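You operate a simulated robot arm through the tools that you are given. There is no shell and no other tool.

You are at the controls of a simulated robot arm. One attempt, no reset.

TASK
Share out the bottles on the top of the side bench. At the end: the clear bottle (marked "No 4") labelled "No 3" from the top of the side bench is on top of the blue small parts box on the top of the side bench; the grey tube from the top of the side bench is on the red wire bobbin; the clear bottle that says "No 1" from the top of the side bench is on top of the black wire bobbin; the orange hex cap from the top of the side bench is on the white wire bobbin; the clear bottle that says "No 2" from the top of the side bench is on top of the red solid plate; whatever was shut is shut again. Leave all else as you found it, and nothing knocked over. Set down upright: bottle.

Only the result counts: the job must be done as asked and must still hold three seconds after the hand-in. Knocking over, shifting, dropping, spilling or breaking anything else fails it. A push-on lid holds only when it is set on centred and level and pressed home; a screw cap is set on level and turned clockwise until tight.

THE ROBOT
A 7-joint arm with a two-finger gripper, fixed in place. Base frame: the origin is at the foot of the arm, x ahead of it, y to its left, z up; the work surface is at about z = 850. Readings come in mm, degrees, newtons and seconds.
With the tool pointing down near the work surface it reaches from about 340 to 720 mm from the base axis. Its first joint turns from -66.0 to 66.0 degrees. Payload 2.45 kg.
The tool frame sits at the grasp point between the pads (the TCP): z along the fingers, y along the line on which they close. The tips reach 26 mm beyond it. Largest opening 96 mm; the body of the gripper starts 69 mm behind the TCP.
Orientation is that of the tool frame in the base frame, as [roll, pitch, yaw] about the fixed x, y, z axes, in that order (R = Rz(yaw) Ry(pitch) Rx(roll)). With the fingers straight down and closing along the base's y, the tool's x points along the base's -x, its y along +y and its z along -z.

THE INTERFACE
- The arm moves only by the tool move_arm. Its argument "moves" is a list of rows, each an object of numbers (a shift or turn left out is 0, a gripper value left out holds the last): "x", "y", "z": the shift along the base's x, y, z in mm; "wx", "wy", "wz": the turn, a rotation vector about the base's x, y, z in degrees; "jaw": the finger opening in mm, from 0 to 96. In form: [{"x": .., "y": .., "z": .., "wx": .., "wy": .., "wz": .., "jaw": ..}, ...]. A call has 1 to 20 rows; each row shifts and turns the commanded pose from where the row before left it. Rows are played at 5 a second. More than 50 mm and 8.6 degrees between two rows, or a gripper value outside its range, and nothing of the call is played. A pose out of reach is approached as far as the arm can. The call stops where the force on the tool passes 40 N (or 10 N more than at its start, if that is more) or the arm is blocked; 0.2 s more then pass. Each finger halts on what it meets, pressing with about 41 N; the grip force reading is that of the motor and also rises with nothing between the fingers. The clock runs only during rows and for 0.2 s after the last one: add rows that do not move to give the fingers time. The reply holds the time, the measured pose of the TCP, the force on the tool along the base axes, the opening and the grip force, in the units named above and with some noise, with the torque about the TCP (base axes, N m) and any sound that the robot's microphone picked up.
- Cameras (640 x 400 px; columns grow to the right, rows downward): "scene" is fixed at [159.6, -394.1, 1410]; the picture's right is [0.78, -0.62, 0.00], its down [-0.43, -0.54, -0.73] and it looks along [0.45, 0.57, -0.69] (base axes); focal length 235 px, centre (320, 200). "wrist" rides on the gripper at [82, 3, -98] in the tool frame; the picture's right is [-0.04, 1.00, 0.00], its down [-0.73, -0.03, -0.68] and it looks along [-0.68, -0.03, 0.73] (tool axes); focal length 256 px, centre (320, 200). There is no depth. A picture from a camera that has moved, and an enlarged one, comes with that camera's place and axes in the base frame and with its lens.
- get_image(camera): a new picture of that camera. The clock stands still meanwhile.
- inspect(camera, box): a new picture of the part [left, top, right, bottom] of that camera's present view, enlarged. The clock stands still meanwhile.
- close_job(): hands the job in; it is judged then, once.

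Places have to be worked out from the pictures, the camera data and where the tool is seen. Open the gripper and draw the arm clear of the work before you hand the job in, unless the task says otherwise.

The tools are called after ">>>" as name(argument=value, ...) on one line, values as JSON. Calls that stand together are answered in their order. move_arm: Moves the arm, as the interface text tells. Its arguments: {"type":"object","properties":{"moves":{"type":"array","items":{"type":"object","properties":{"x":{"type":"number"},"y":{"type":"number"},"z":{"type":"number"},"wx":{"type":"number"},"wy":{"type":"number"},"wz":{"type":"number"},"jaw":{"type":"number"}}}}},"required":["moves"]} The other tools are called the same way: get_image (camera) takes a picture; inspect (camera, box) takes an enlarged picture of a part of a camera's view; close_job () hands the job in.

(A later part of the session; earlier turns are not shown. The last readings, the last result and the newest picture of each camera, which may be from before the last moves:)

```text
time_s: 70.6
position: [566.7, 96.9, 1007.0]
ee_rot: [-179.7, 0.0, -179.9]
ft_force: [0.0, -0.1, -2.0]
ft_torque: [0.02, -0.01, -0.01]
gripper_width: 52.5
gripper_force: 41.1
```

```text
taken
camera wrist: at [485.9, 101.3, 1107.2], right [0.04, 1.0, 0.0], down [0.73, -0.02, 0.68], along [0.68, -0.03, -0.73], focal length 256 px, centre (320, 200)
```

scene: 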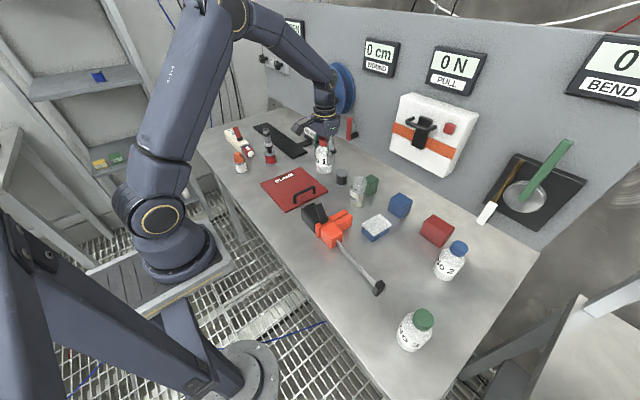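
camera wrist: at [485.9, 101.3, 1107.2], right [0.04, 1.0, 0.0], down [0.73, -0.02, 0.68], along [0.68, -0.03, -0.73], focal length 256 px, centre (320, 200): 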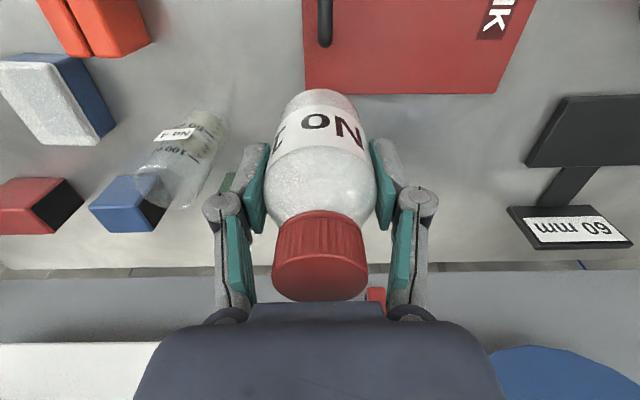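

Now at about (567, 97). I go forward towards x 649.5 in modest steps, watching for any force.

>>> move_arm(moves=[{"x": 15, "wx": 0.3}, {"x": 15}, {"x": 12}, {}])

>>> move_arm(moves=[{"x": 10}, {"x": 10}, {"x": 10}, {"x": 10}, {}])

>>> inspect(camera="scene", box=[300, 100, 400, 210])

>>> get_image(camera="wrist")

```text
time_s: 71.6
position: [608.0, 96.7, 1009.7]
ee_rot: [-180.0, -0.2, -179.9]
ft_force: [0.4, -0.3, -2.1]
ft_torque: [-0.01, -0.02, -0.02]
gripper_width: 52.8
gripper_force: 40.6
```

```text
time_s: 72.8
position: [647.8, 95.7, 1009.4]
ee_rot: [180.0, -0.2, -179.9]
ft_force: [0.3, 0.2, -1.3]
ft_torque: [0.03, 0.0, -0.02]
gripper_width: 52.8
gripper_force: 41.5
```

```text
3.64 times, centred on (350, 155) of scene
camera zoom: at [159.6, -394.1, 1410.0], right [0.78, -0.62, 0.0], down [-0.43, -0.54, -0.73], along [0.45, 0.57, -0.69], focal length 856 px, centre (211, 364)
```

zoom: 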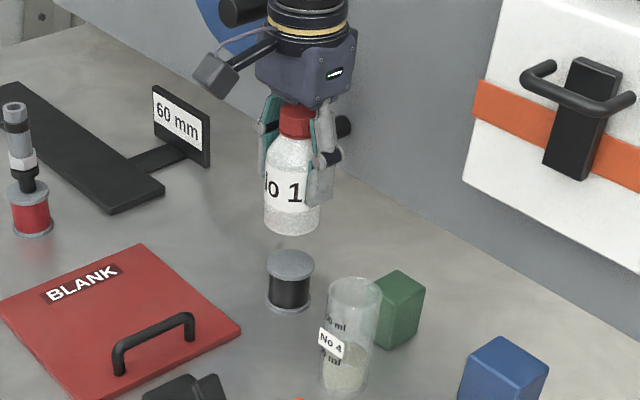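

```text
taken
camera wrist: at [566.3, 99.9, 1107.8], right [0.04, 1.0, 0.0], down [0.73, -0.03, 0.68], along [0.68, -0.03, -0.73], focal length 256 px, centre (320, 200)
```

wrist: 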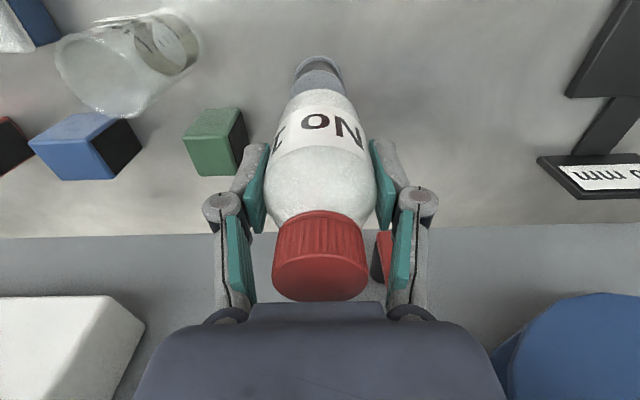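

No contact. The bobbin is visible just beyond the bottle's foot; I zoom to align.

>>> inspect(camera="wrist", box=[260, 40, 380, 140])

>>> inspect(camera="scene", box=[325, 130, 375, 190])

```text
4.00 times, centred on (320, 90) of wrist
camera zoom: at [566.3, 99.9, 1107.8], right [0.04, 1.0, 0.0], down [0.73, -0.03, 0.68], along [0.68, -0.03, -0.73], focal length 1024 px, centre (320, 640)
```

zoom: 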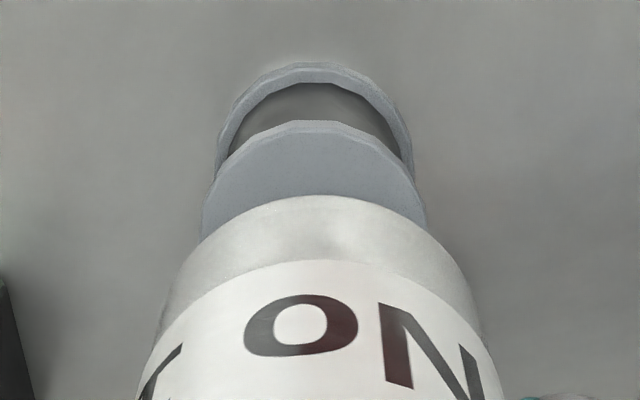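

```text
6.67 times, centred on (350, 160) of scene
camera zoom: at [159.6, -394.1, 1410.0], right [0.78, -0.62, 0.0], down [-0.43, -0.54, -0.73], along [0.45, 0.57, -0.69], focal length 1569 px, centre (120, 467)
```

zoom: 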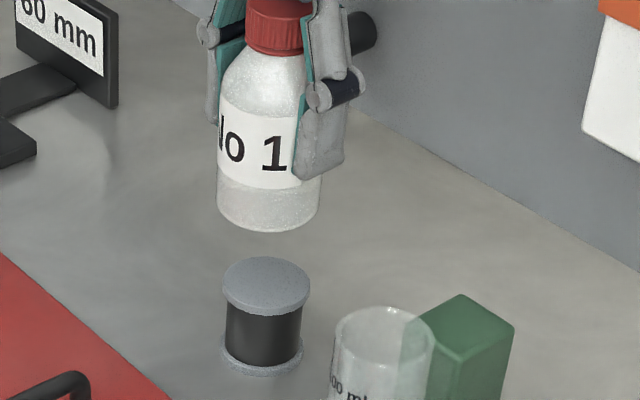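

Relative to the bobbin, the bottle should go about 2 mm further in +x. I shift and lower to ~10 mm above the bobbin for a closer comparison.

>>> move_arm(moves=[{"x": 2, "z": -10}, {"z": -12}, {"z": -10}, {"z": -6}, {}])

>>> inspect(camera="wrist", box=[260, 40, 380, 140])

>>> inspect(camera="scene", box=[325, 140, 375, 190])

```text
time_s: 74.0
position: [650.4, 98.1, 971.6]
ee_rot: [180.0, -0.1, -179.9]
ft_force: [0.2, 0.4, -2.0]
ft_torque: [0.0, 0.0, -0.05]
gripper_width: 52.6
gripper_force: 41.1
```

```text
4.00 times, centred on (320, 90) of wrist
camera zoom: at [569.1, 100.2, 1070.3], right [0.04, 1.0, 0.0], down [0.73, -0.03, 0.68], along [0.68, -0.03, -0.73], focal length 1024 px, centre (320, 640)
```

zoom: 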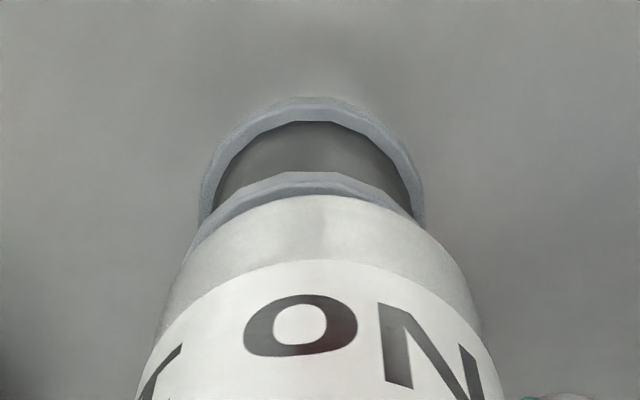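

```text
8.00 times, centred on (350, 165) of scene
camera zoom: at [159.6, -394.1, 1410.0], right [0.78, -0.62, 0.0], down [-0.43, -0.54, -0.73], along [0.45, 0.57, -0.69], focal length 1883 px, centre (80, 480)
```

zoom: 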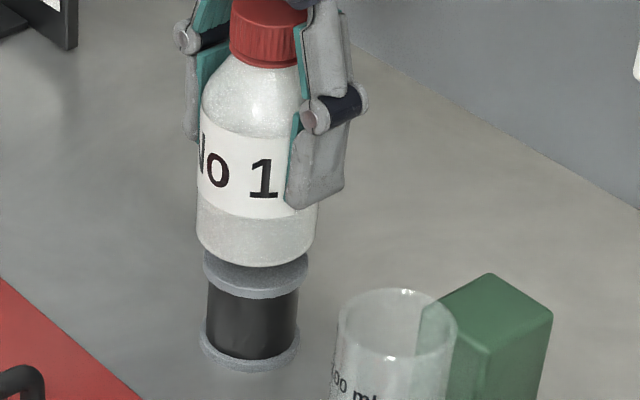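

Now close: the bottle needs about 2 mm in -y to be concentric; x is fine. I correct and lower to contact in small steps.

>>> move_arm(moves=[{"x": -0.4, "y": -1.8}, {"z": -4}, {"z": -3}, {}])

>>> move_arm(moves=[{"z": -1.5}, {}])

>>> move_arm(moves=[{"z": -1}, {}])

```text
time_s: 75.0
position: [649.6, 94.4, 963.5]
ee_rot: [179.9, -0.1, -179.9]
ft_force: [0.1, -0.6, -1.5]
ft_torque: [0.01, 0.01, -0.02]
gripper_width: 52.3
gripper_force: 40.9
```

```text
time_s: 75.6
position: [649.9, 94.1, 963.4]
ee_rot: [-180.0, -0.1, -179.9]
ft_force: [0.3, 1.0, -1.5]
ft_torque: [-0.04, 0.03, -0.04]
gripper_width: 52.7
gripper_force: 41.5
```

```text
time_s: 76.2
position: [650.5, 95.0, 962.7]
ee_rot: [-180.0, -0.1, -179.9]
ft_force: [0.6, 0.8, -2.5]
ft_torque: [0.02, 0.01, 0.01]
gripper_width: 52.7
gripper_force: 41.4
```

>>> move_arm(moves=[{"z": -1}, {}])

>>> move_arm(moves=[{"z": -0.7}, {}])

>>> inspect(camera="scene", box=[325, 140, 375, 190])

>>> inspect(camera="wrist", box=[260, 40, 380, 140])

```text
time_s: 76.8
position: [648.4, 95.4, 962.1]
ee_rot: [179.9, -0.1, -179.9]
ft_force: [-0.7, 0.6, -1.5]
ft_torque: [0.02, 0.02, 0.02]
gripper_width: 52.5
gripper_force: 40.5
```

```text
time_s: 77.4
position: [649.1, 94.2, 960.2]
ee_rot: [-179.9, -0.1, -179.9]
ft_force: [0.0, 0.3, -1.4]
ft_torque: [0.01, -0.01, -0.03]
gripper_width: 52.2
gripper_force: 40.8
```

```text
8.00 times, centred on (350, 165) of scene
camera zoom: at [159.6, -394.1, 1410.0], right [0.78, -0.62, 0.0], down [-0.43, -0.54, -0.73], along [0.45, 0.57, -0.69], focal length 1883 px, centre (80, 480)
```

zoom: 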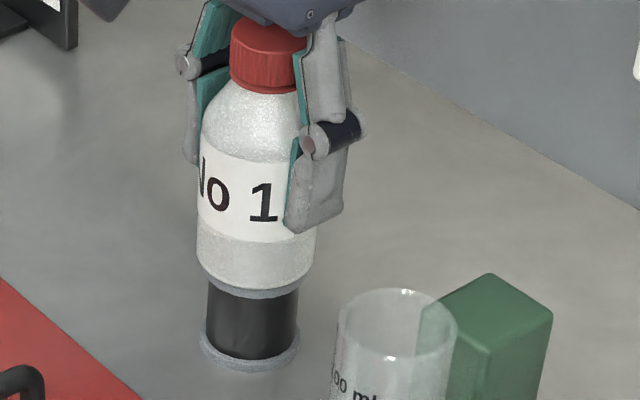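

```text
4.00 times, centred on (320, 90) of wrist
camera zoom: at [568.5, 98.8, 1059.2], right [0.04, 1.0, 0.0], down [0.73, -0.03, 0.68], along [0.68, -0.03, -0.73], focal length 1024 px, centre (320, 640)
```

zoom: 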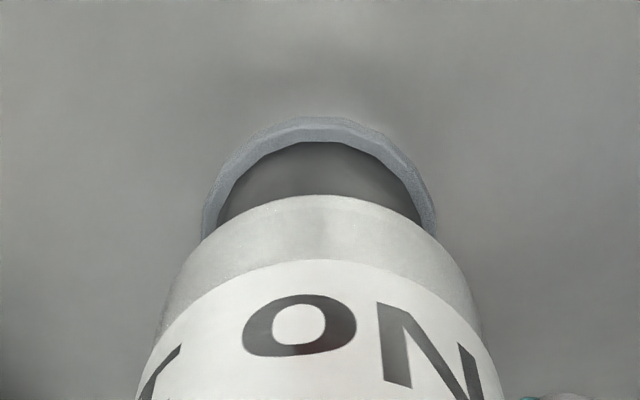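

Concentric in both views. I continue down in 0.7 mm steps to contact.

>>> move_arm(moves=[{"z": -0.7}, {}])

>>> move_arm(moves=[{"z": -0.7}, {}])

>>> move_arm(moves=[{"z": -0.7}, {}])

```text
time_s: 78.0
position: [649.7, 95.1, 960.7]
ee_rot: [-180.0, 0.0, -179.9]
ft_force: [-2.2, 0.7, 8.2]
ft_torque: [-0.07, 0.2, -0.02]
gripper_width: 52.2
gripper_force: 41.4
```

```text
time_s: 78.6
position: [650.6, 95.5, 959.6]
ee_rot: [180.0, 0.0, -179.9]
ft_force: [-5.1, -1.1, 18.4]
ft_torque: [-0.11, 0.41, -0.01]
gripper_width: 52.3
gripper_force: 40.7
```

```text
time_s: 79.2
position: [650.5, 95.1, 959.2]
ee_rot: [-180.0, 0.2, -179.9]
ft_force: [-3.4, -1.4, 26.4]
ft_torque: [-0.05, 0.3, -0.03]
gripper_width: 52.5
gripper_force: 40.6
```

Contact felt. I unload by 1.6 mm and open gently to 70 mm.

>>> move_arm(moves=[{"z": 1.6}, {}])

>>> move_arm(moves=[{"jaw": 54.5}, {"jaw": 58}, {"jaw": 64}, {"jaw": 70}, {}, {}])

>>> inspect(camera="scene", box=[320, 120, 380, 195])

>>> get_image(camera="wrist")

```text
time_s: 79.8
position: [650.1, 95.7, 959.7]
ee_rot: [179.8, 0.0, -179.9]
ft_force: [3.4, 0.2, 13.9]
ft_torque: [0.06, -0.34, 0.01]
gripper_width: 52.3
gripper_force: 41.4
```

```text
time_s: 81.2
position: [650.2, 94.9, 960.0]
ee_rot: [-180.0, -0.1, -179.9]
ft_force: [-0.7, 0.7, -0.2]
ft_torque: [-0.02, -0.01, -0.03]
gripper_width: 70.2
gripper_force: 0.0
```

```text
5.33 times, centred on (350, 158) of scene
camera zoom: at [159.6, -394.1, 1410.0], right [0.78, -0.62, 0.0], down [-0.43, -0.54, -0.73], along [0.45, 0.57, -0.69], focal length 1256 px, centre (160, 427)
```

zoom: 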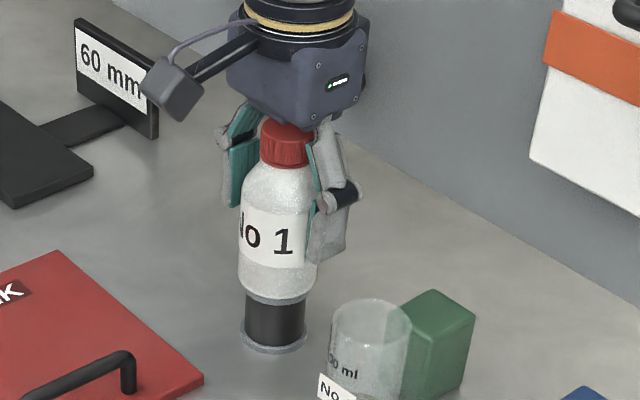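

```text
taken
camera wrist: at [568.9, 99.0, 1058.7], right [0.04, 1.0, 0.0], down [0.73, -0.03, 0.68], along [0.68, -0.03, -0.73], focal length 256 px, centre (320, 200)
```

wrist: 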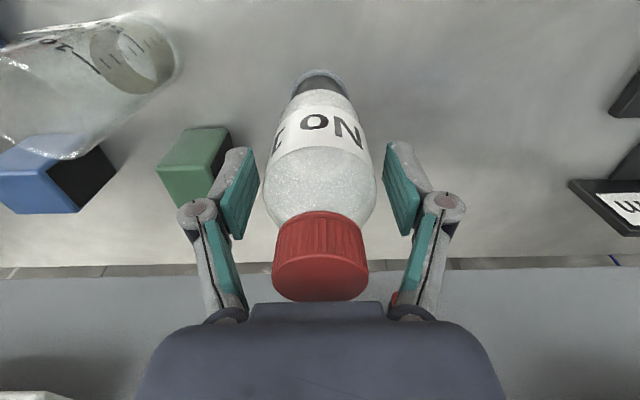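

Bottle No 1 stands on the black bobbin. I back out in -x (away from the reel), rise, and travel towards bottle No 2 along the same lane used before.

>>> move_arm(moves=[{"z": 6}, {"x": -25, "z": 2}, {"x": -35, "z": 4}, {"x": -40, "z": 40}, {"x": -40, "z": 45}, {"y": -45}, {"y": -45}, {"y": -45}, {"y": -45}, {"y": -45}, {"y": -45}, {"y": -45}, {"y": -45}, {"y": -40}, {"x": 15, "y": -20}, {"x": 20}, {}])

>>> get_image(camera="wrist")

>>> get_image(camera="scene")

```text
refused: row 4 steps farther than a row can; nothing moved
```

```text
taken
camera wrist: at [568.9, 99.0, 1058.7], right [0.04, 1.0, 0.0], down [0.73, -0.03, 0.68], along [0.68, -0.03, -0.73], focal length 256 px, centre (320, 200)
```

wrist: 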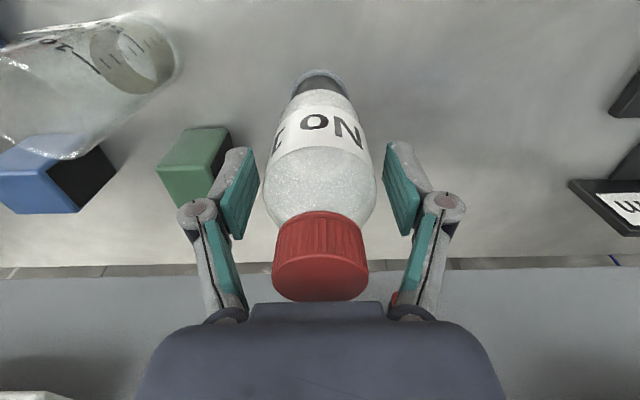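

```text
taken
```

scene: 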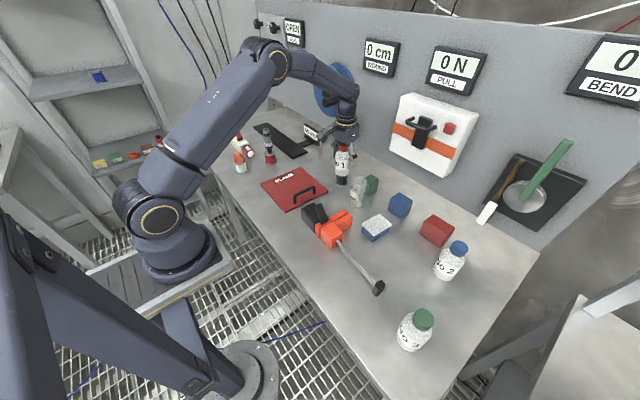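

A row was too long; I split the retreat into smaller steps and first check that the bottle stays put.

>>> move_arm(moves=[{"z": 6}, {"x": -20, "z": 2}, {"x": -30, "z": 4}, {"x": -30, "z": 15}, {"x": -25, "z": 30}, {"x": -25, "z": 30}, {"x": -10, "z": 15}, {}])

>>> get_image(camera="wrist")

```text
time_s: 83.0
position: [509.8, 96.4, 1062.8]
ee_rot: [179.9, -0.1, -179.8]
ft_force: [0.2, -0.3, 0.3]
ft_torque: [-0.01, -0.01, 0.01]
gripper_width: 70.0
gripper_force: 0.0
```

```text
taken
camera wrist: at [428.6, 99.4, 1162.1], right [0.04, 1.0, 0.0], down [0.73, -0.03, 0.68], along [0.68, -0.02, -0.73], focal length 256 px, centre (320, 200)
```

wrist: 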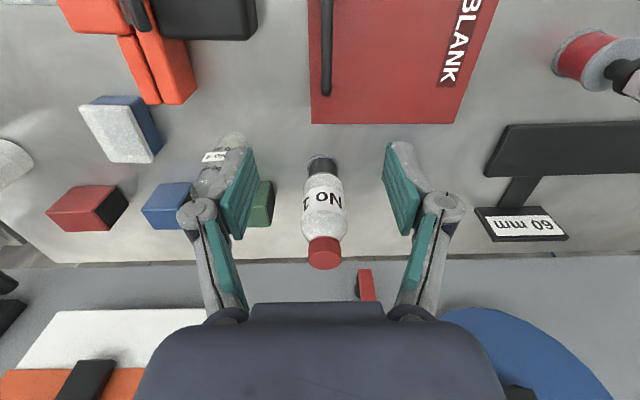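

Bottle No 1 stayed upright. Now I travel to bottle No 2.

>>> move_arm(moves=[{"y": -45}, {"y": -45}, {"y": -45}, {"y": -45}, {"y": -45}, {"y": -45}, {"y": -45}, {"y": -45}, {"y": -45}, {"x": 10, "y": -20}, {"x": 20, "jaw": 74}, {"x": 20}, {}])

>>> get_image(camera="wrist")

>>> inspect(camera="wrist", box=[240, 50, 400, 210])

```text
time_s: 85.8
position: [560.5, -330.7, 1062.3]
ee_rot: [180.0, -0.1, -179.9]
ft_force: [-1.2, -0.2, -0.3]
ft_torque: [0.01, -0.02, -0.01]
gripper_width: 74.1
gripper_force: 0.1
```

```text
taken
camera wrist: at [479.2, -326.3, 1161.6], right [0.04, 1.0, 0.0], down [0.73, -0.03, 0.68], along [0.68, -0.03, -0.73], focal length 256 px, centre (320, 200)
```

wrist: 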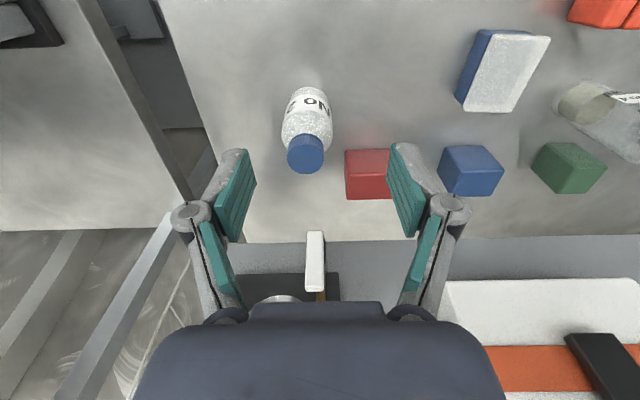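

```text
2.50 times, centred on (320, 130) of wrist
camera zoom: at [479.2, -326.3, 1161.6], right [0.04, 1.0, 0.0], down [0.73, -0.03, 0.68], along [0.68, -0.03, -0.73], focal length 640 px, centre (320, 375)
```

zoom: 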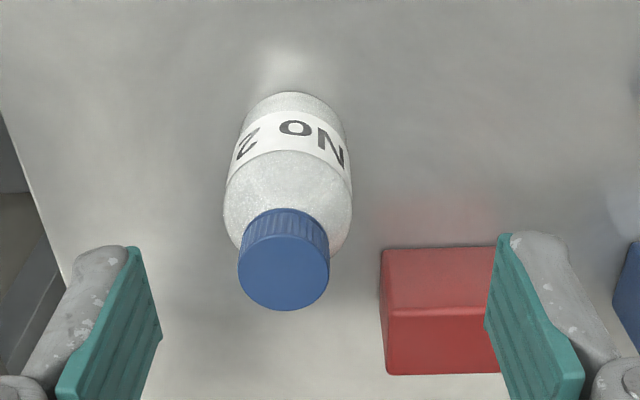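

Bottle No 2 is at about (613, -345), and a spatula handle on the wall sticks out to roughly x 680 behind it. I tilt the hand 17° about y so the wrist stays back from the wall, and move in for an alignment check.

>>> move_arm(moves=[{"wy": -8.5}, {"wy": -8.5}, {"x": 20, "y": -7, "z": -20}, {"x": 20, "y": -7.5, "z": -20}, {}])

>>> get_image(camera="wrist")

>>> inspect(camera="wrist", box=[220, 120, 420, 300])

>>> inspect(camera="scene", box=[400, 140, 540, 290])

```text
time_s: 87.0
position: [600.1, -342.8, 1022.8]
ee_rot: [-179.9, 17.0, -179.8]
ft_force: [0.0, 0.2, 0.7]
ft_torque: [0.02, 0.04, -0.03]
gripper_width: 74.1
gripper_force: 0.0
```

```text
taken
camera wrist: at [493.0, -340.2, 1093.8], right [0.04, 1.0, 0.01], down [0.5, -0.03, 0.86], along [0.86, -0.03, -0.5], focal length 256 px, centre (320, 200)
```

wrist: 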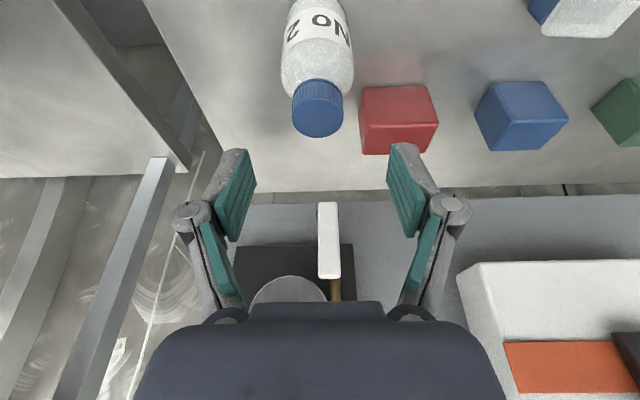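

```text
2.22 times, centred on (320, 210) of wrist
camera zoom: at [493.0, -340.2, 1093.8], right [0.04, 1.0, 0.01], down [0.5, -0.03, 0.86], along [0.86, -0.03, -0.5], focal length 569 px, centre (320, 178)
```

zoom: 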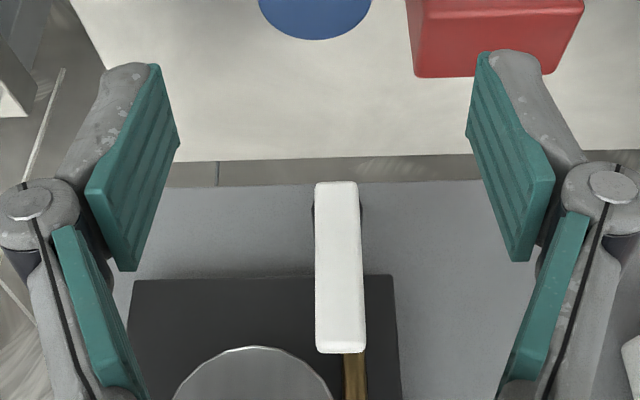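

```text
2.67 times, centred on (470, 215) of scene
camera zoom: at [159.6, -394.1, 1410.0], right [0.78, -0.62, 0.0], down [-0.43, -0.54, -0.73], along [0.45, 0.57, -0.69], focal length 628 px, centre (-80, 160)
```

zoom: 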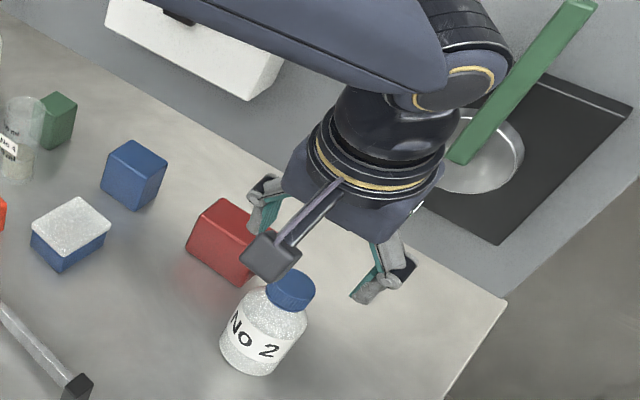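

The spatula's hanging handle actually reaches to about (643, -342, 1012), so the tilt was needed. The bottle is at about (612, -345.3); I descend with the tilted hand to grip height.

>>> move_arm(moves=[{"y": -1.2, "z": -20}, {"x": 2, "z": -25}, {"x": 3, "z": -25}, {"x": 3, "z": -20}, {"x": 4, "z": -12}, {}])

>>> get_image(camera="wrist")

>>> inspect(camera="scene", box=[400, 180, 520, 300])

```text
time_s: 88.4
position: [611.9, -346.0, 920.3]
ee_rot: [-180.0, 17.0, -179.8]
ft_force: [-0.6, -0.6, -0.3]
ft_torque: [0.01, 0.05, 0.0]
gripper_width: 74.4
gripper_force: 0.1
```

```text
taken
camera wrist: at [505.8, -341.6, 991.0], right [0.04, 1.0, 0.01], down [0.5, -0.03, 0.86], along [0.86, -0.03, -0.5], focal length 256 px, centre (320, 200)
```

wrist: 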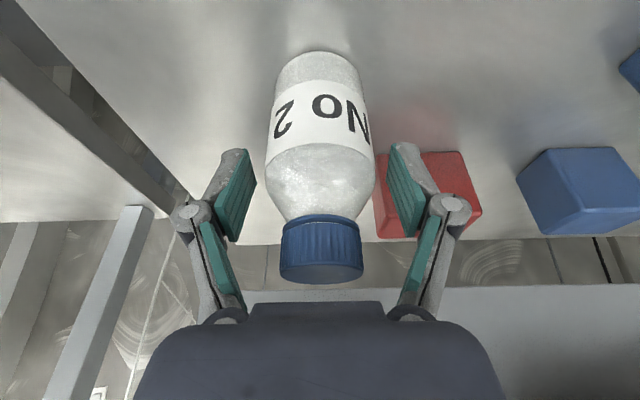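

```text
3.33 times, centred on (460, 240) of scene
camera zoom: at [159.6, -394.1, 1410.0], right [0.78, -0.62, 0.0], down [-0.43, -0.54, -0.73], along [0.45, 0.57, -0.69], focal length 785 px, centre (-147, 67)
```

zoom: 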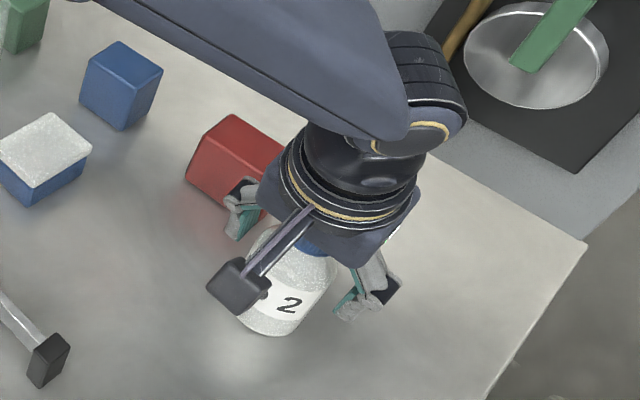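

Bottle No 2 is centred between the pads. I lower the last 8 mm and close.

>>> move_arm(moves=[{"z": -8}, {"jaw": 64}, {"jaw": 56}, {"jaw": 50}, {"jaw": 42}, {}, {}])

>>> get_image(camera="wrist")

```text
time_s: 90.0
position: [612.4, -344.0, 912.3]
ee_rot: [179.9, 16.8, -179.9]
ft_force: [0.0, -1.2, 0.6]
ft_torque: [-0.05, -0.02, -0.06]
gripper_width: 52.4
gripper_force: 41.2
```

```text
taken
camera wrist: at [506.1, -341.4, 983.2], right [0.04, 1.0, 0.01], down [0.5, -0.03, 0.86], along [0.86, -0.03, -0.5], focal length 256 px, centre (320, 200)
```

wrist: 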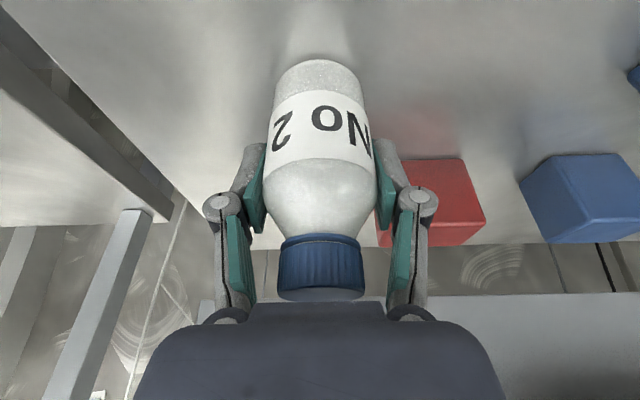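

Held at 52.4 mm. I lift slightly, back out in -x away from the spatula, then rise and carry it towards the red plate, keeping the tilt so the bottle stays upright.

>>> move_arm(moves=[{"z": 5}, {"z": 6}, {"x": -20, "z": 4}, {"x": -30, "z": 10}, {"x": -30, "z": 30}, {"x": -22, "z": 35}, {}])

>>> inspect(camera="scene", box=[360, 160, 520, 300])

```text
time_s: 91.6
position: [508.7, -346.3, 1002.5]
ee_rot: [-180.0, 16.9, -179.8]
ft_force: [-0.6, -0.5, -2.3]
ft_torque: [-0.04, 0.0, 0.01]
gripper_width: 52.6
gripper_force: 41.2
```

```text
2.86 times, centred on (440, 230) of scene
camera zoom: at [159.6, -394.1, 1410.0], right [0.78, -0.62, 0.0], down [-0.43, -0.54, -0.73], along [0.45, 0.57, -0.69], focal length 673 px, centre (-23, 114)
```

zoom: 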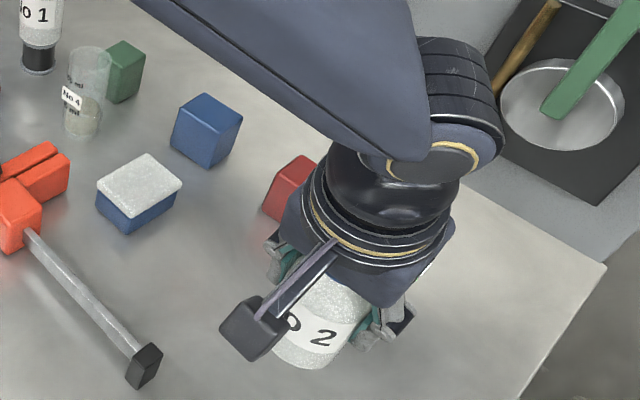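

Clear of everything. I carry it across to above the plate at about (490, 172).

>>> move_arm(moves=[{"z": 20}, {"x": -2, "y": 43}, {"x": -2, "y": 43}, {"x": -2, "y": 43}, {"x": -2, "y": 43}, {"x": -2, "y": 43}, {"x": -2, "y": 43}, {"x": -2, "y": 43}, {"x": -2, "y": 43}, {"x": -2, "y": 43}, {"x": -2, "y": 43}, {"x": 0, "y": 43}, {"x": 0, "y": 44}, {}])

>>> get_image(camera="wrist")

>>> inspect(camera="scene", box=[240, 120, 370, 240])

```text
time_s: 94.6
position: [489.6, 172.2, 1022.4]
ee_rot: [179.9, 16.9, -179.9]
ft_force: [-0.6, 0.3, -2.6]
ft_torque: [0.0, -0.01, 0.01]
gripper_width: 52.4
gripper_force: 40.5
```

```text
taken
camera wrist: at [383.0, 175.9, 1092.9], right [0.04, 1.0, 0.01], down [0.5, -0.03, 0.86], along [0.86, -0.03, -0.5], focal length 256 px, centre (320, 200)
```

wrist: 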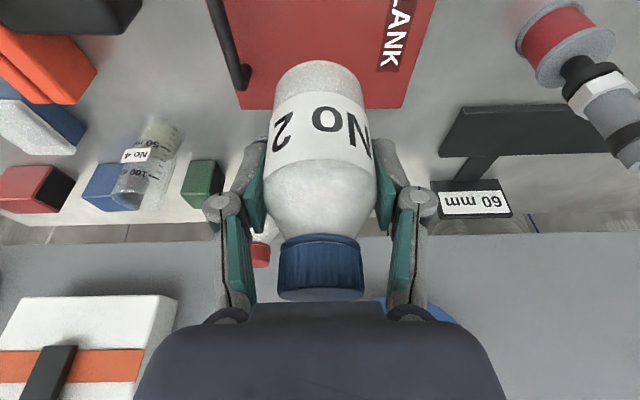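

```text
3.33 times, centred on (305, 180) of scene
camera zoom: at [159.6, -394.1, 1410.0], right [0.78, -0.62, 0.0], down [-0.43, -0.54, -0.73], along [0.45, 0.57, -0.69], focal length 785 px, centre (370, 267)
```

zoom: 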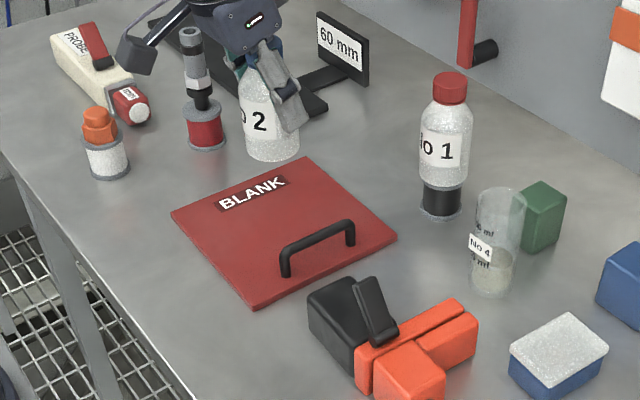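

In position over the plate. I lower most of the way and check.

>>> move_arm(moves=[{"z": -25}, {"z": -25}, {"z": -25}, {"z": -15}, {}])

>>> inspect(camera="scene", box=[240, 130, 370, 240])

>>> get_image(camera="wrist")

```text
time_s: 95.8
position: [490.5, 171.7, 931.9]
ee_rot: [-179.9, 16.9, -179.8]
ft_force: [-0.3, 0.0, -3.1]
ft_torque: [0.0, -0.01, 0.01]
gripper_width: 52.5
gripper_force: 40.7
```

```text
3.64 times, centred on (305, 185) of scene
camera zoom: at [159.6, -394.1, 1410.0], right [0.78, -0.62, 0.0], down [-0.43, -0.54, -0.73], along [0.45, 0.57, -0.69], focal length 856 px, centre (374, 254)
```

zoom: 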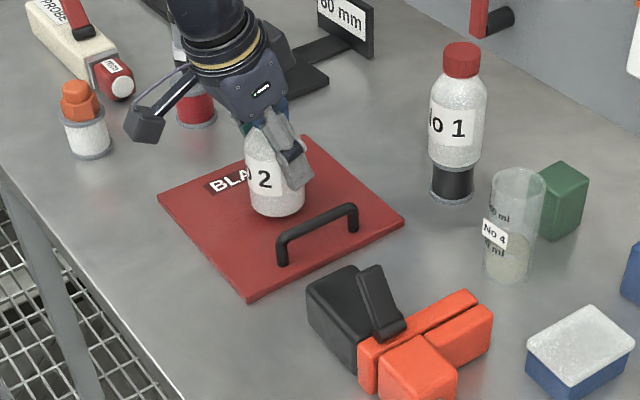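

```text
taken
camera wrist: at [384.3, 175.2, 1002.6], right [0.04, 1.0, 0.01], down [0.5, -0.03, 0.86], along [0.86, -0.03, -0.5], focal length 256 px, centre (320, 200)
```

wrist: 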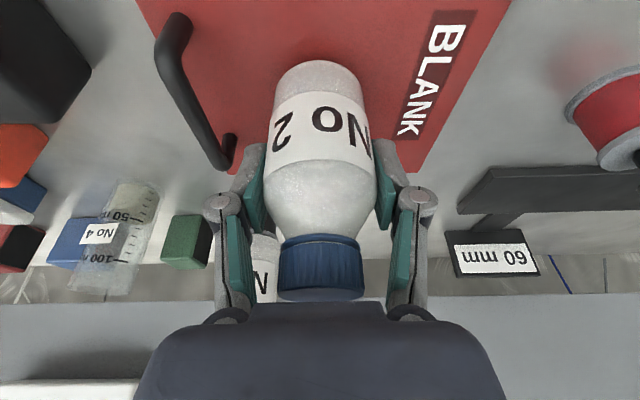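

Centred between the handle and the lettering. I ease down the rest, one small step per reading near contact.

>>> move_arm(moves=[{"z": -5}, {"z": -3}, {}])

>>> move_arm(moves=[{"z": -1.5}, {}])

```text
time_s: 96.6
position: [489.5, 171.9, 924.2]
ee_rot: [-180.0, 16.8, 180.0]
ft_force: [-0.1, -0.1, -1.2]
ft_torque: [-0.02, -0.02, -0.03]
gripper_width: 52.6
gripper_force: 41.0
```

```text
time_s: 97.2
position: [490.7, 171.3, 922.1]
ee_rot: [179.9, 16.8, -179.8]
ft_force: [-0.3, -0.3, -1.2]
ft_torque: [0.01, 0.04, -0.01]
gripper_width: 52.5
gripper_force: 40.8
```

No contact yet (bottle foot near z 860). Continuing down.

>>> move_arm(moves=[{"z": -1}, {}])

>>> move_arm(moves=[{"z": -1}, {}])

```text
time_s: 97.8
position: [490.7, 171.3, 922.2]
ee_rot: [179.9, 17.0, -179.8]
ft_force: [-2.1, -1.3, 10.1]
ft_torque: [-0.24, 0.18, -0.01]
gripper_width: 52.4
gripper_force: 41.3
```

```text
time_s: 98.4
position: [489.5, 172.5, 921.2]
ee_rot: [179.9, 17.2, -179.8]
ft_force: [-4.1, -3.8, 27.4]
ft_torque: [-0.17, 0.16, 0.08]
gripper_width: 52.8
gripper_force: 40.7
```

Contact (27 N). I unload and open to 70 mm.

>>> move_arm(moves=[{"z": 1.5}, {}])

>>> move_arm(moves=[{"jaw": 54.5}, {"jaw": 58}, {"jaw": 64}, {"jaw": 70}, {}, {}])

>>> get_image(camera="wrist")

>>> inspect(camera="scene", box=[250, 140, 350, 220])

```text
time_s: 99.0
position: [490.0, 172.6, 921.4]
ee_rot: [179.9, 16.9, -179.7]
ft_force: [3.7, 0.4, 5.9]
ft_torque: [0.01, -0.32, -0.02]
gripper_width: 52.5
gripper_force: 40.7
```

```text
time_s: 100.4
position: [490.2, 172.5, 921.3]
ee_rot: [179.9, 16.8, -179.9]
ft_force: [-0.3, -0.1, -0.4]
ft_torque: [0.01, 0.03, 0.03]
gripper_width: 70.0
gripper_force: 0.1
```

```text
taken
camera wrist: at [383.7, 175.8, 992.9], right [0.04, 1.0, 0.01], down [0.5, -0.03, 0.86], along [0.86, -0.03, -0.5], focal length 256 px, centre (320, 200)
```

wrist: 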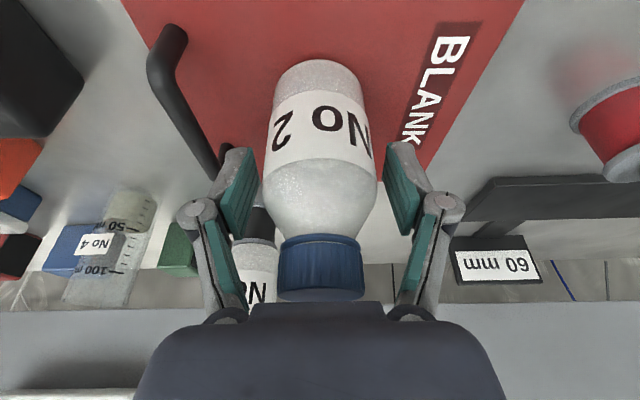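

```text
5.00 times, centred on (300, 180) of scene
camera zoom: at [159.6, -394.1, 1410.0], right [0.78, -0.62, 0.0], down [-0.43, -0.54, -0.73], along [0.45, 0.57, -0.69], focal length 1177 px, centre (420, 300)
```

zoom: 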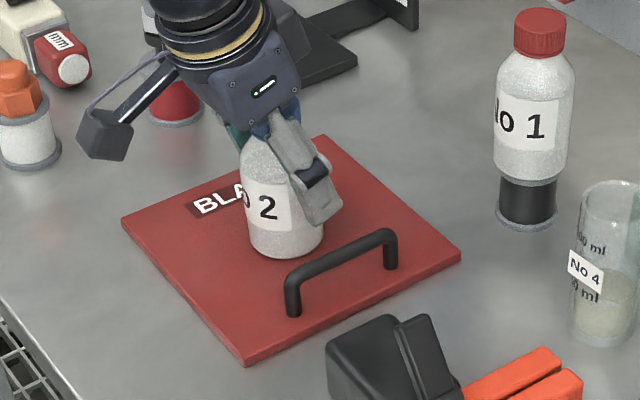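

Bottle No 2 stands on the plate. I withdraw along the tool axis, level the hand, and move over to measure the lidded blue box.

>>> move_arm(moves=[{"x": -6, "z": 20}, {"x": -9, "z": 30}, {"x": -9, "z": 30}, {"x": -8, "z": 25}, {"z": 20, "wy": 8.5}, {"z": 15, "wy": 8.5}, {"x": 8, "y": -45}, {"x": 8, "y": -45}, {"x": 8, "y": -45}, {"x": 8, "y": -45}, {"x": 8, "y": -45}, {"x": 8, "y": -45}, {"x": 8, "y": -45}, {}])

>>> get_image(camera="wrist")

>>> inspect(camera="wrist", box=[230, 60, 410, 200])

>>> inspect(camera="scene", box=[240, 120, 370, 220])

```text
time_s: 103.4
position: [514.4, -145.1, 1063.5]
ee_rot: [180.0, -0.1, -179.8]
ft_force: [0.9, 0.2, 0.5]
ft_torque: [0.01, 0.02, 0.0]
gripper_width: 69.9
gripper_force: 0.0
```

```text
taken
camera wrist: at [433.1, -142.0, 1161.9], right [0.04, 1.0, 0.0], down [0.73, -0.03, 0.68], along [0.68, -0.02, -0.73], focal length 256 px, centre (320, 200)
```

wrist: 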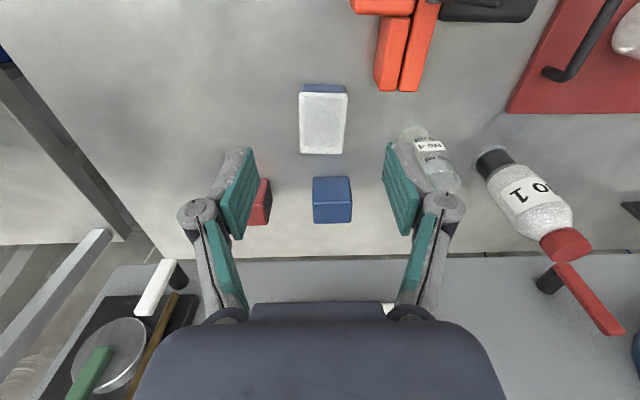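

```text
2.86 times, centred on (320, 130) of wrist
camera zoom: at [433.1, -142.0, 1161.9], right [0.04, 1.0, 0.0], down [0.73, -0.03, 0.68], along [0.68, -0.02, -0.73], focal length 731 px, centre (320, 400)
```

zoom: 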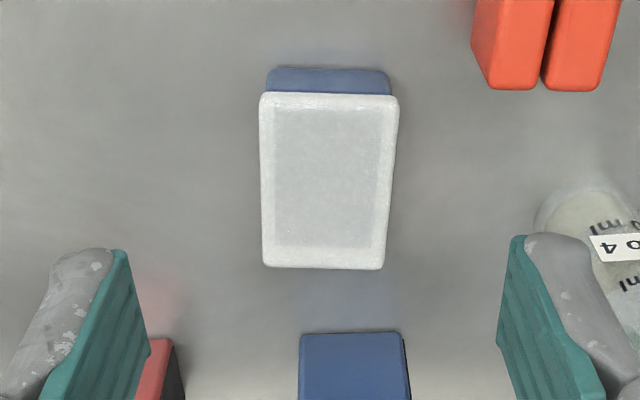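

```text
4.00 times, centred on (305, 170) of scene
camera zoom: at [159.6, -394.2, 1410.0], right [0.78, -0.62, 0.0], down [-0.43, -0.54, -0.73], along [0.45, 0.57, -0.69], focal length 942 px, centre (380, 320)
```

zoom: 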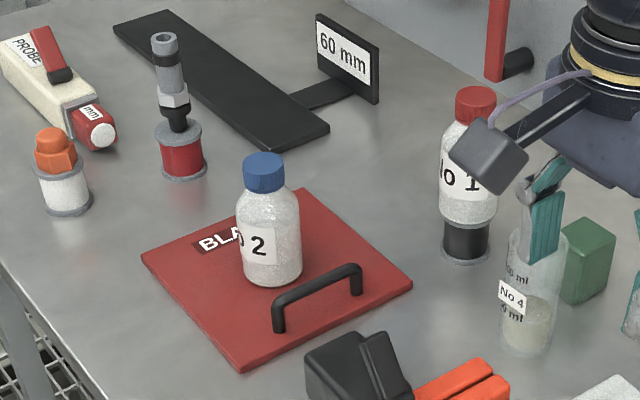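

All placed items look right. The box lid centre is about (571, -145) at z ~888. Now I go to bottle No 3 near (410, -384).

>>> move_arm(moves=[{"x": -16, "y": -39}, {"x": -16, "y": -39}, {"x": -16, "y": -39}, {"x": -16, "y": -39}, {"x": -16, "y": -39}, {"x": -14, "y": -37, "z": -10}, {"jaw": 74}, {}])

>>> get_image(camera="wrist")

>>> inspect(camera="wrist", box=[220, 40, 420, 180])

```text
time_s: 105.2
position: [419.6, -377.6, 1051.2]
ee_rot: [-180.0, -0.1, -179.8]
ft_force: [-0.3, 0.0, 0.1]
ft_torque: [-0.01, 0.02, -0.02]
gripper_width: 74.0
gripper_force: 0.0
```

```text
taken
camera wrist: at [338.5, -373.1, 1150.3], right [0.04, 1.0, 0.0], down [0.73, -0.03, 0.68], along [0.68, -0.03, -0.73], focal length 256 px, centre (320, 200)
```

wrist: 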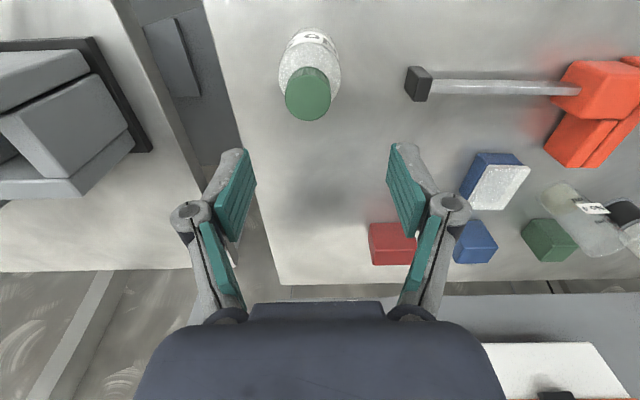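

```text
2.86 times, centred on (320, 110) of wrist
camera zoom: at [338.5, -373.1, 1150.3], right [0.04, 1.0, 0.0], down [0.73, -0.03, 0.68], along [0.68, -0.03, -0.73], focal length 731 px, centre (320, 457)
```

zoom: 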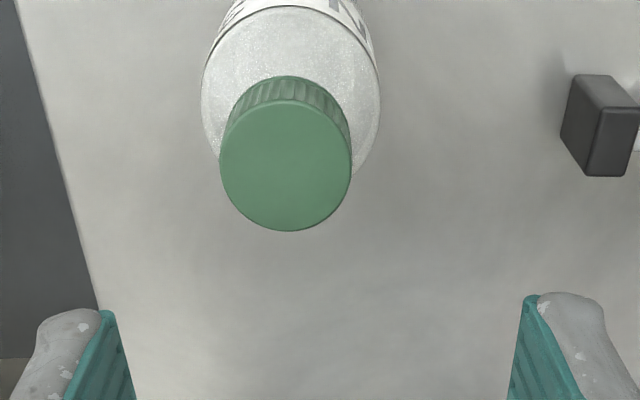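

Bottle No 3 is at about (411.8, -385). I centre over it and descend partway to check.

>>> move_arm(moves=[{"x": -8.2, "y": -8}, {"z": -20}, {"z": -20}, {"z": -15}, {}])

>>> get_image(camera="wrist")

```text
time_s: 106.4
position: [412.1, -384.6, 996.4]
ee_rot: [180.0, 0.0, -180.0]
ft_force: [0.3, 0.3, 0.2]
ft_torque: [-0.01, 0.01, -0.02]
gripper_width: 73.9
gripper_force: 0.1
```

```text
taken
camera wrist: at [330.7, -380.2, 1094.5], right [0.04, 1.0, 0.0], down [0.73, -0.03, 0.68], along [0.68, -0.03, -0.73], focal length 256 px, centre (320, 200)
```

wrist: 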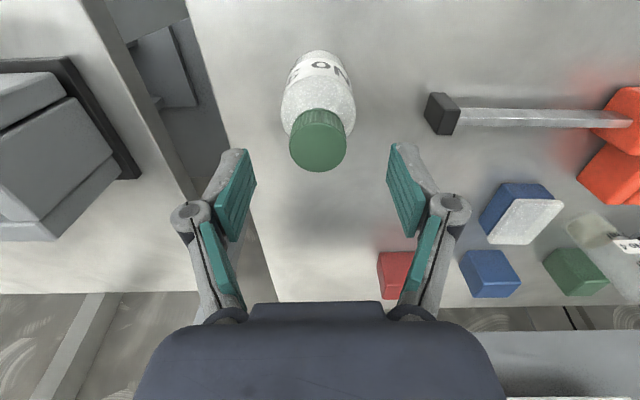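

Aligned like bottle No 1 was. I descend to grip height and close.

>>> move_arm(moves=[{"y": -0.8, "z": -20}, {"z": -20}, {"z": -20}, {"z": -15}, {"z": -9}, {}])

>>> get_image(camera="wrist")

```text
time_s: 107.8
position: [412.5, -385.0, 912.3]
ee_rot: [-179.9, 0.1, -179.9]
ft_force: [0.3, 1.0, -0.9]
ft_torque: [-0.04, -0.02, 0.02]
gripper_width: 73.9
gripper_force: 0.0
```

```text
taken
camera wrist: at [330.3, -381.2, 1011.4], right [0.04, 1.0, 0.0], down [0.73, -0.03, 0.68], along [0.68, -0.03, -0.73], focal length 256 px, centre (320, 200)
```

wrist: 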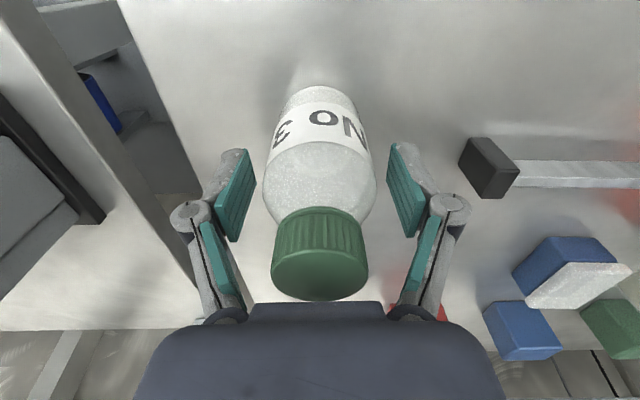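

Bottle No 3 is centred between the pads; closing.

>>> move_arm(moves=[{"jaw": 64}, {"jaw": 56}, {"jaw": 50}, {"jaw": 42}, {}, {}])

>>> move_arm(moves=[{"z": 6}, {"z": 25}, {"z": 45}, {"z": 45}, {}])

>>> get_image(camera="wrist")

```text
time_s: 109.2
position: [411.7, -384.9, 913.2]
ee_rot: [-179.9, -0.1, -179.9]
ft_force: [-0.7, 0.5, 2.9]
ft_torque: [0.0, 0.05, 0.03]
gripper_width: 52.4
gripper_force: 40.6
```

```text
time_s: 110.4
position: [411.5, -385.2, 1033.7]
ee_rot: [-180.0, -0.1, -179.9]
ft_force: [-0.5, -0.5, -2.1]
ft_torque: [-0.05, -0.02, 0.0]
gripper_width: 52.5
gripper_force: 40.5
```

```text
taken
camera wrist: at [330.3, -381.9, 1132.7], right [0.04, 1.0, 0.0], down [0.73, -0.03, 0.68], along [0.68, -0.03, -0.73], focal length 256 px, centre (320, 200)
```

wrist: 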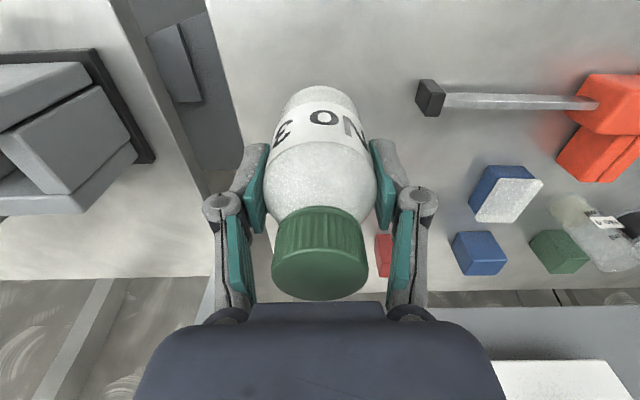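

Bottle No 3 is held, but the target box lies under the black bail of the PULL device on the wall (about x 655, z 1153), which a vertical wrist would pass closely. To keep the wrist well back I set the bottle down where it stood and will regrip it with the hand tilted.

>>> move_arm(moves=[{"z": -40}, {"z": -40}, {"z": -30}, {"z": -8}, {}])

>>> move_arm(moves=[{"z": -1.5}, {}])

```text
time_s: 111.6
position: [413.1, -384.1, 917.0]
ee_rot: [-179.9, -0.1, -179.9]
ft_force: [-0.9, 0.0, -2.4]
ft_torque: [-0.03, 0.0, -0.02]
gripper_width: 52.6
gripper_force: 41.0
```

```text
time_s: 112.2
position: [412.7, -385.0, 915.3]
ee_rot: [180.0, 0.0, -179.9]
ft_force: [0.0, -0.5, -2.8]
ft_torque: [-0.01, -0.02, 0.03]
gripper_width: 52.2
gripper_force: 40.7
```

>>> move_arm(moves=[{"z": -1}, {}])

>>> move_arm(moves=[{"z": -0.8}, {}])

```text
time_s: 112.8
position: [411.5, -383.9, 913.7]
ee_rot: [-179.9, -0.1, -179.9]
ft_force: [1.2, 0.1, -1.2]
ft_torque: [0.01, 0.01, -0.03]
gripper_width: 52.4
gripper_force: 41.2
```

```text
time_s: 113.4
position: [411.8, -384.0, 913.0]
ee_rot: [-179.9, -0.1, -179.9]
ft_force: [-0.3, 0.3, 0.5]
ft_torque: [0.01, 0.08, -0.01]
gripper_width: 52.6
gripper_force: 40.7
```

Light contact begins. One more half millimetre, then I open.

>>> move_arm(moves=[{"z": -0.5}, {}])

>>> move_arm(moves=[{"jaw": 54.5}, {"jaw": 58}, {"jaw": 66}, {"jaw": 74}, {}, {}])

>>> get_image(camera="wrist")

```text
time_s: 114.0
position: [412.1, -383.6, 913.4]
ee_rot: [-179.9, 0.0, -179.9]
ft_force: [-1.0, 4.1, 10.2]
ft_torque: [0.18, 0.12, 0.01]
gripper_width: 52.6
gripper_force: 41.0
```

```text
time_s: 115.4
position: [411.9, -384.6, 911.6]
ee_rot: [-180.0, -0.1, -179.9]
ft_force: [0.3, 0.2, 0.2]
ft_torque: [0.0, -0.02, 0.02]
gripper_width: 74.1
gripper_force: 0.0
```

```text
taken
camera wrist: at [330.7, -380.9, 1011.2], right [0.04, 1.0, 0.0], down [0.73, -0.03, 0.68], along [0.68, -0.03, -0.73], focal length 256 px, centre (320, 200)
```

wrist: 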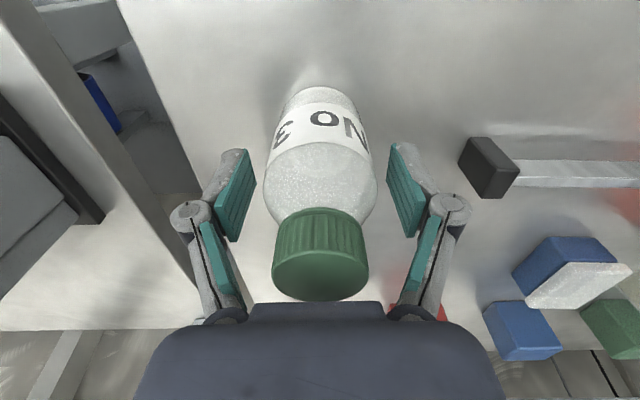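

The bottle stands again. I tilt the hand 17° about the TCP in place (fingers straddle it freely) and regrip.

>>> move_arm(moves=[{"wy": -6}, {"wy": -6}, {"wy": -5}, {}])

>>> get_image(camera="wrist")

```text
time_s: 116.4
position: [412.4, -383.8, 913.1]
ee_rot: [-179.9, 17.0, -179.7]
ft_force: [0.1, 0.4, -0.5]
ft_torque: [-0.02, 0.02, -0.01]
gripper_width: 73.9
gripper_force: 0.3
```

```text
taken
camera wrist: at [305.1, -380.8, 983.2], right [0.04, 1.0, 0.01], down [0.5, -0.03, 0.86], along [0.86, -0.03, -0.5], focal length 256 px, centre (320, 200)
```

wrist: 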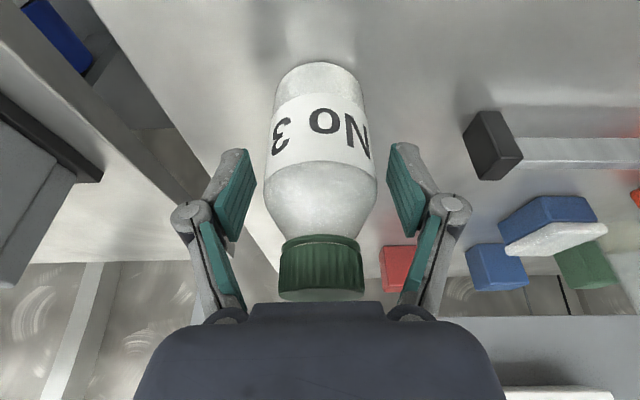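

Same picture as with bottle No 2. I close on the bottle and lift it.

>>> move_arm(moves=[{"jaw": 64}, {"jaw": 56}, {"jaw": 50}, {"jaw": 42}, {}, {}])

>>> move_arm(moves=[{"z": 6}, {"z": 25}, {"z": 35}, {"z": 24}, {}])

>>> get_image(camera="wrist")

```text
time_s: 117.8
position: [411.4, -385.0, 913.5]
ee_rot: [180.0, 17.1, -179.8]
ft_force: [-1.3, 1.1, 2.9]
ft_torque: [0.05, 0.05, 0.0]
gripper_width: 52.9
gripper_force: 40.9
```

```text
time_s: 119.0
position: [412.4, -384.9, 1002.2]
ee_rot: [-180.0, 16.8, -180.0]
ft_force: [-0.3, -0.6, -2.7]
ft_torque: [-0.03, 0.0, 0.0]
gripper_width: 52.7
gripper_force: 40.7
```

```text
taken
camera wrist: at [305.1, -381.3, 1073.0], right [0.04, 1.0, 0.01], down [0.5, -0.03, 0.86], along [0.86, -0.03, -0.5], focal length 256 px, centre (320, 200)
```

wrist: 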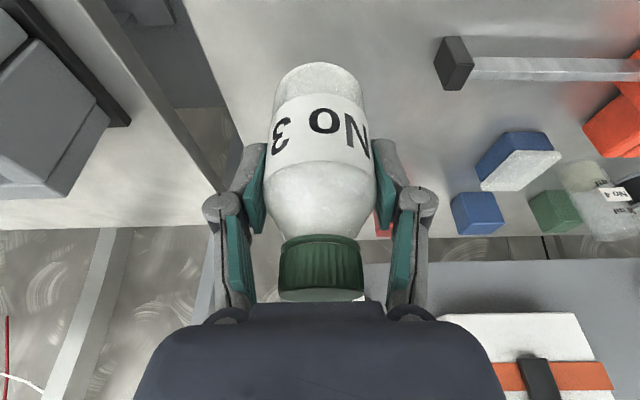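

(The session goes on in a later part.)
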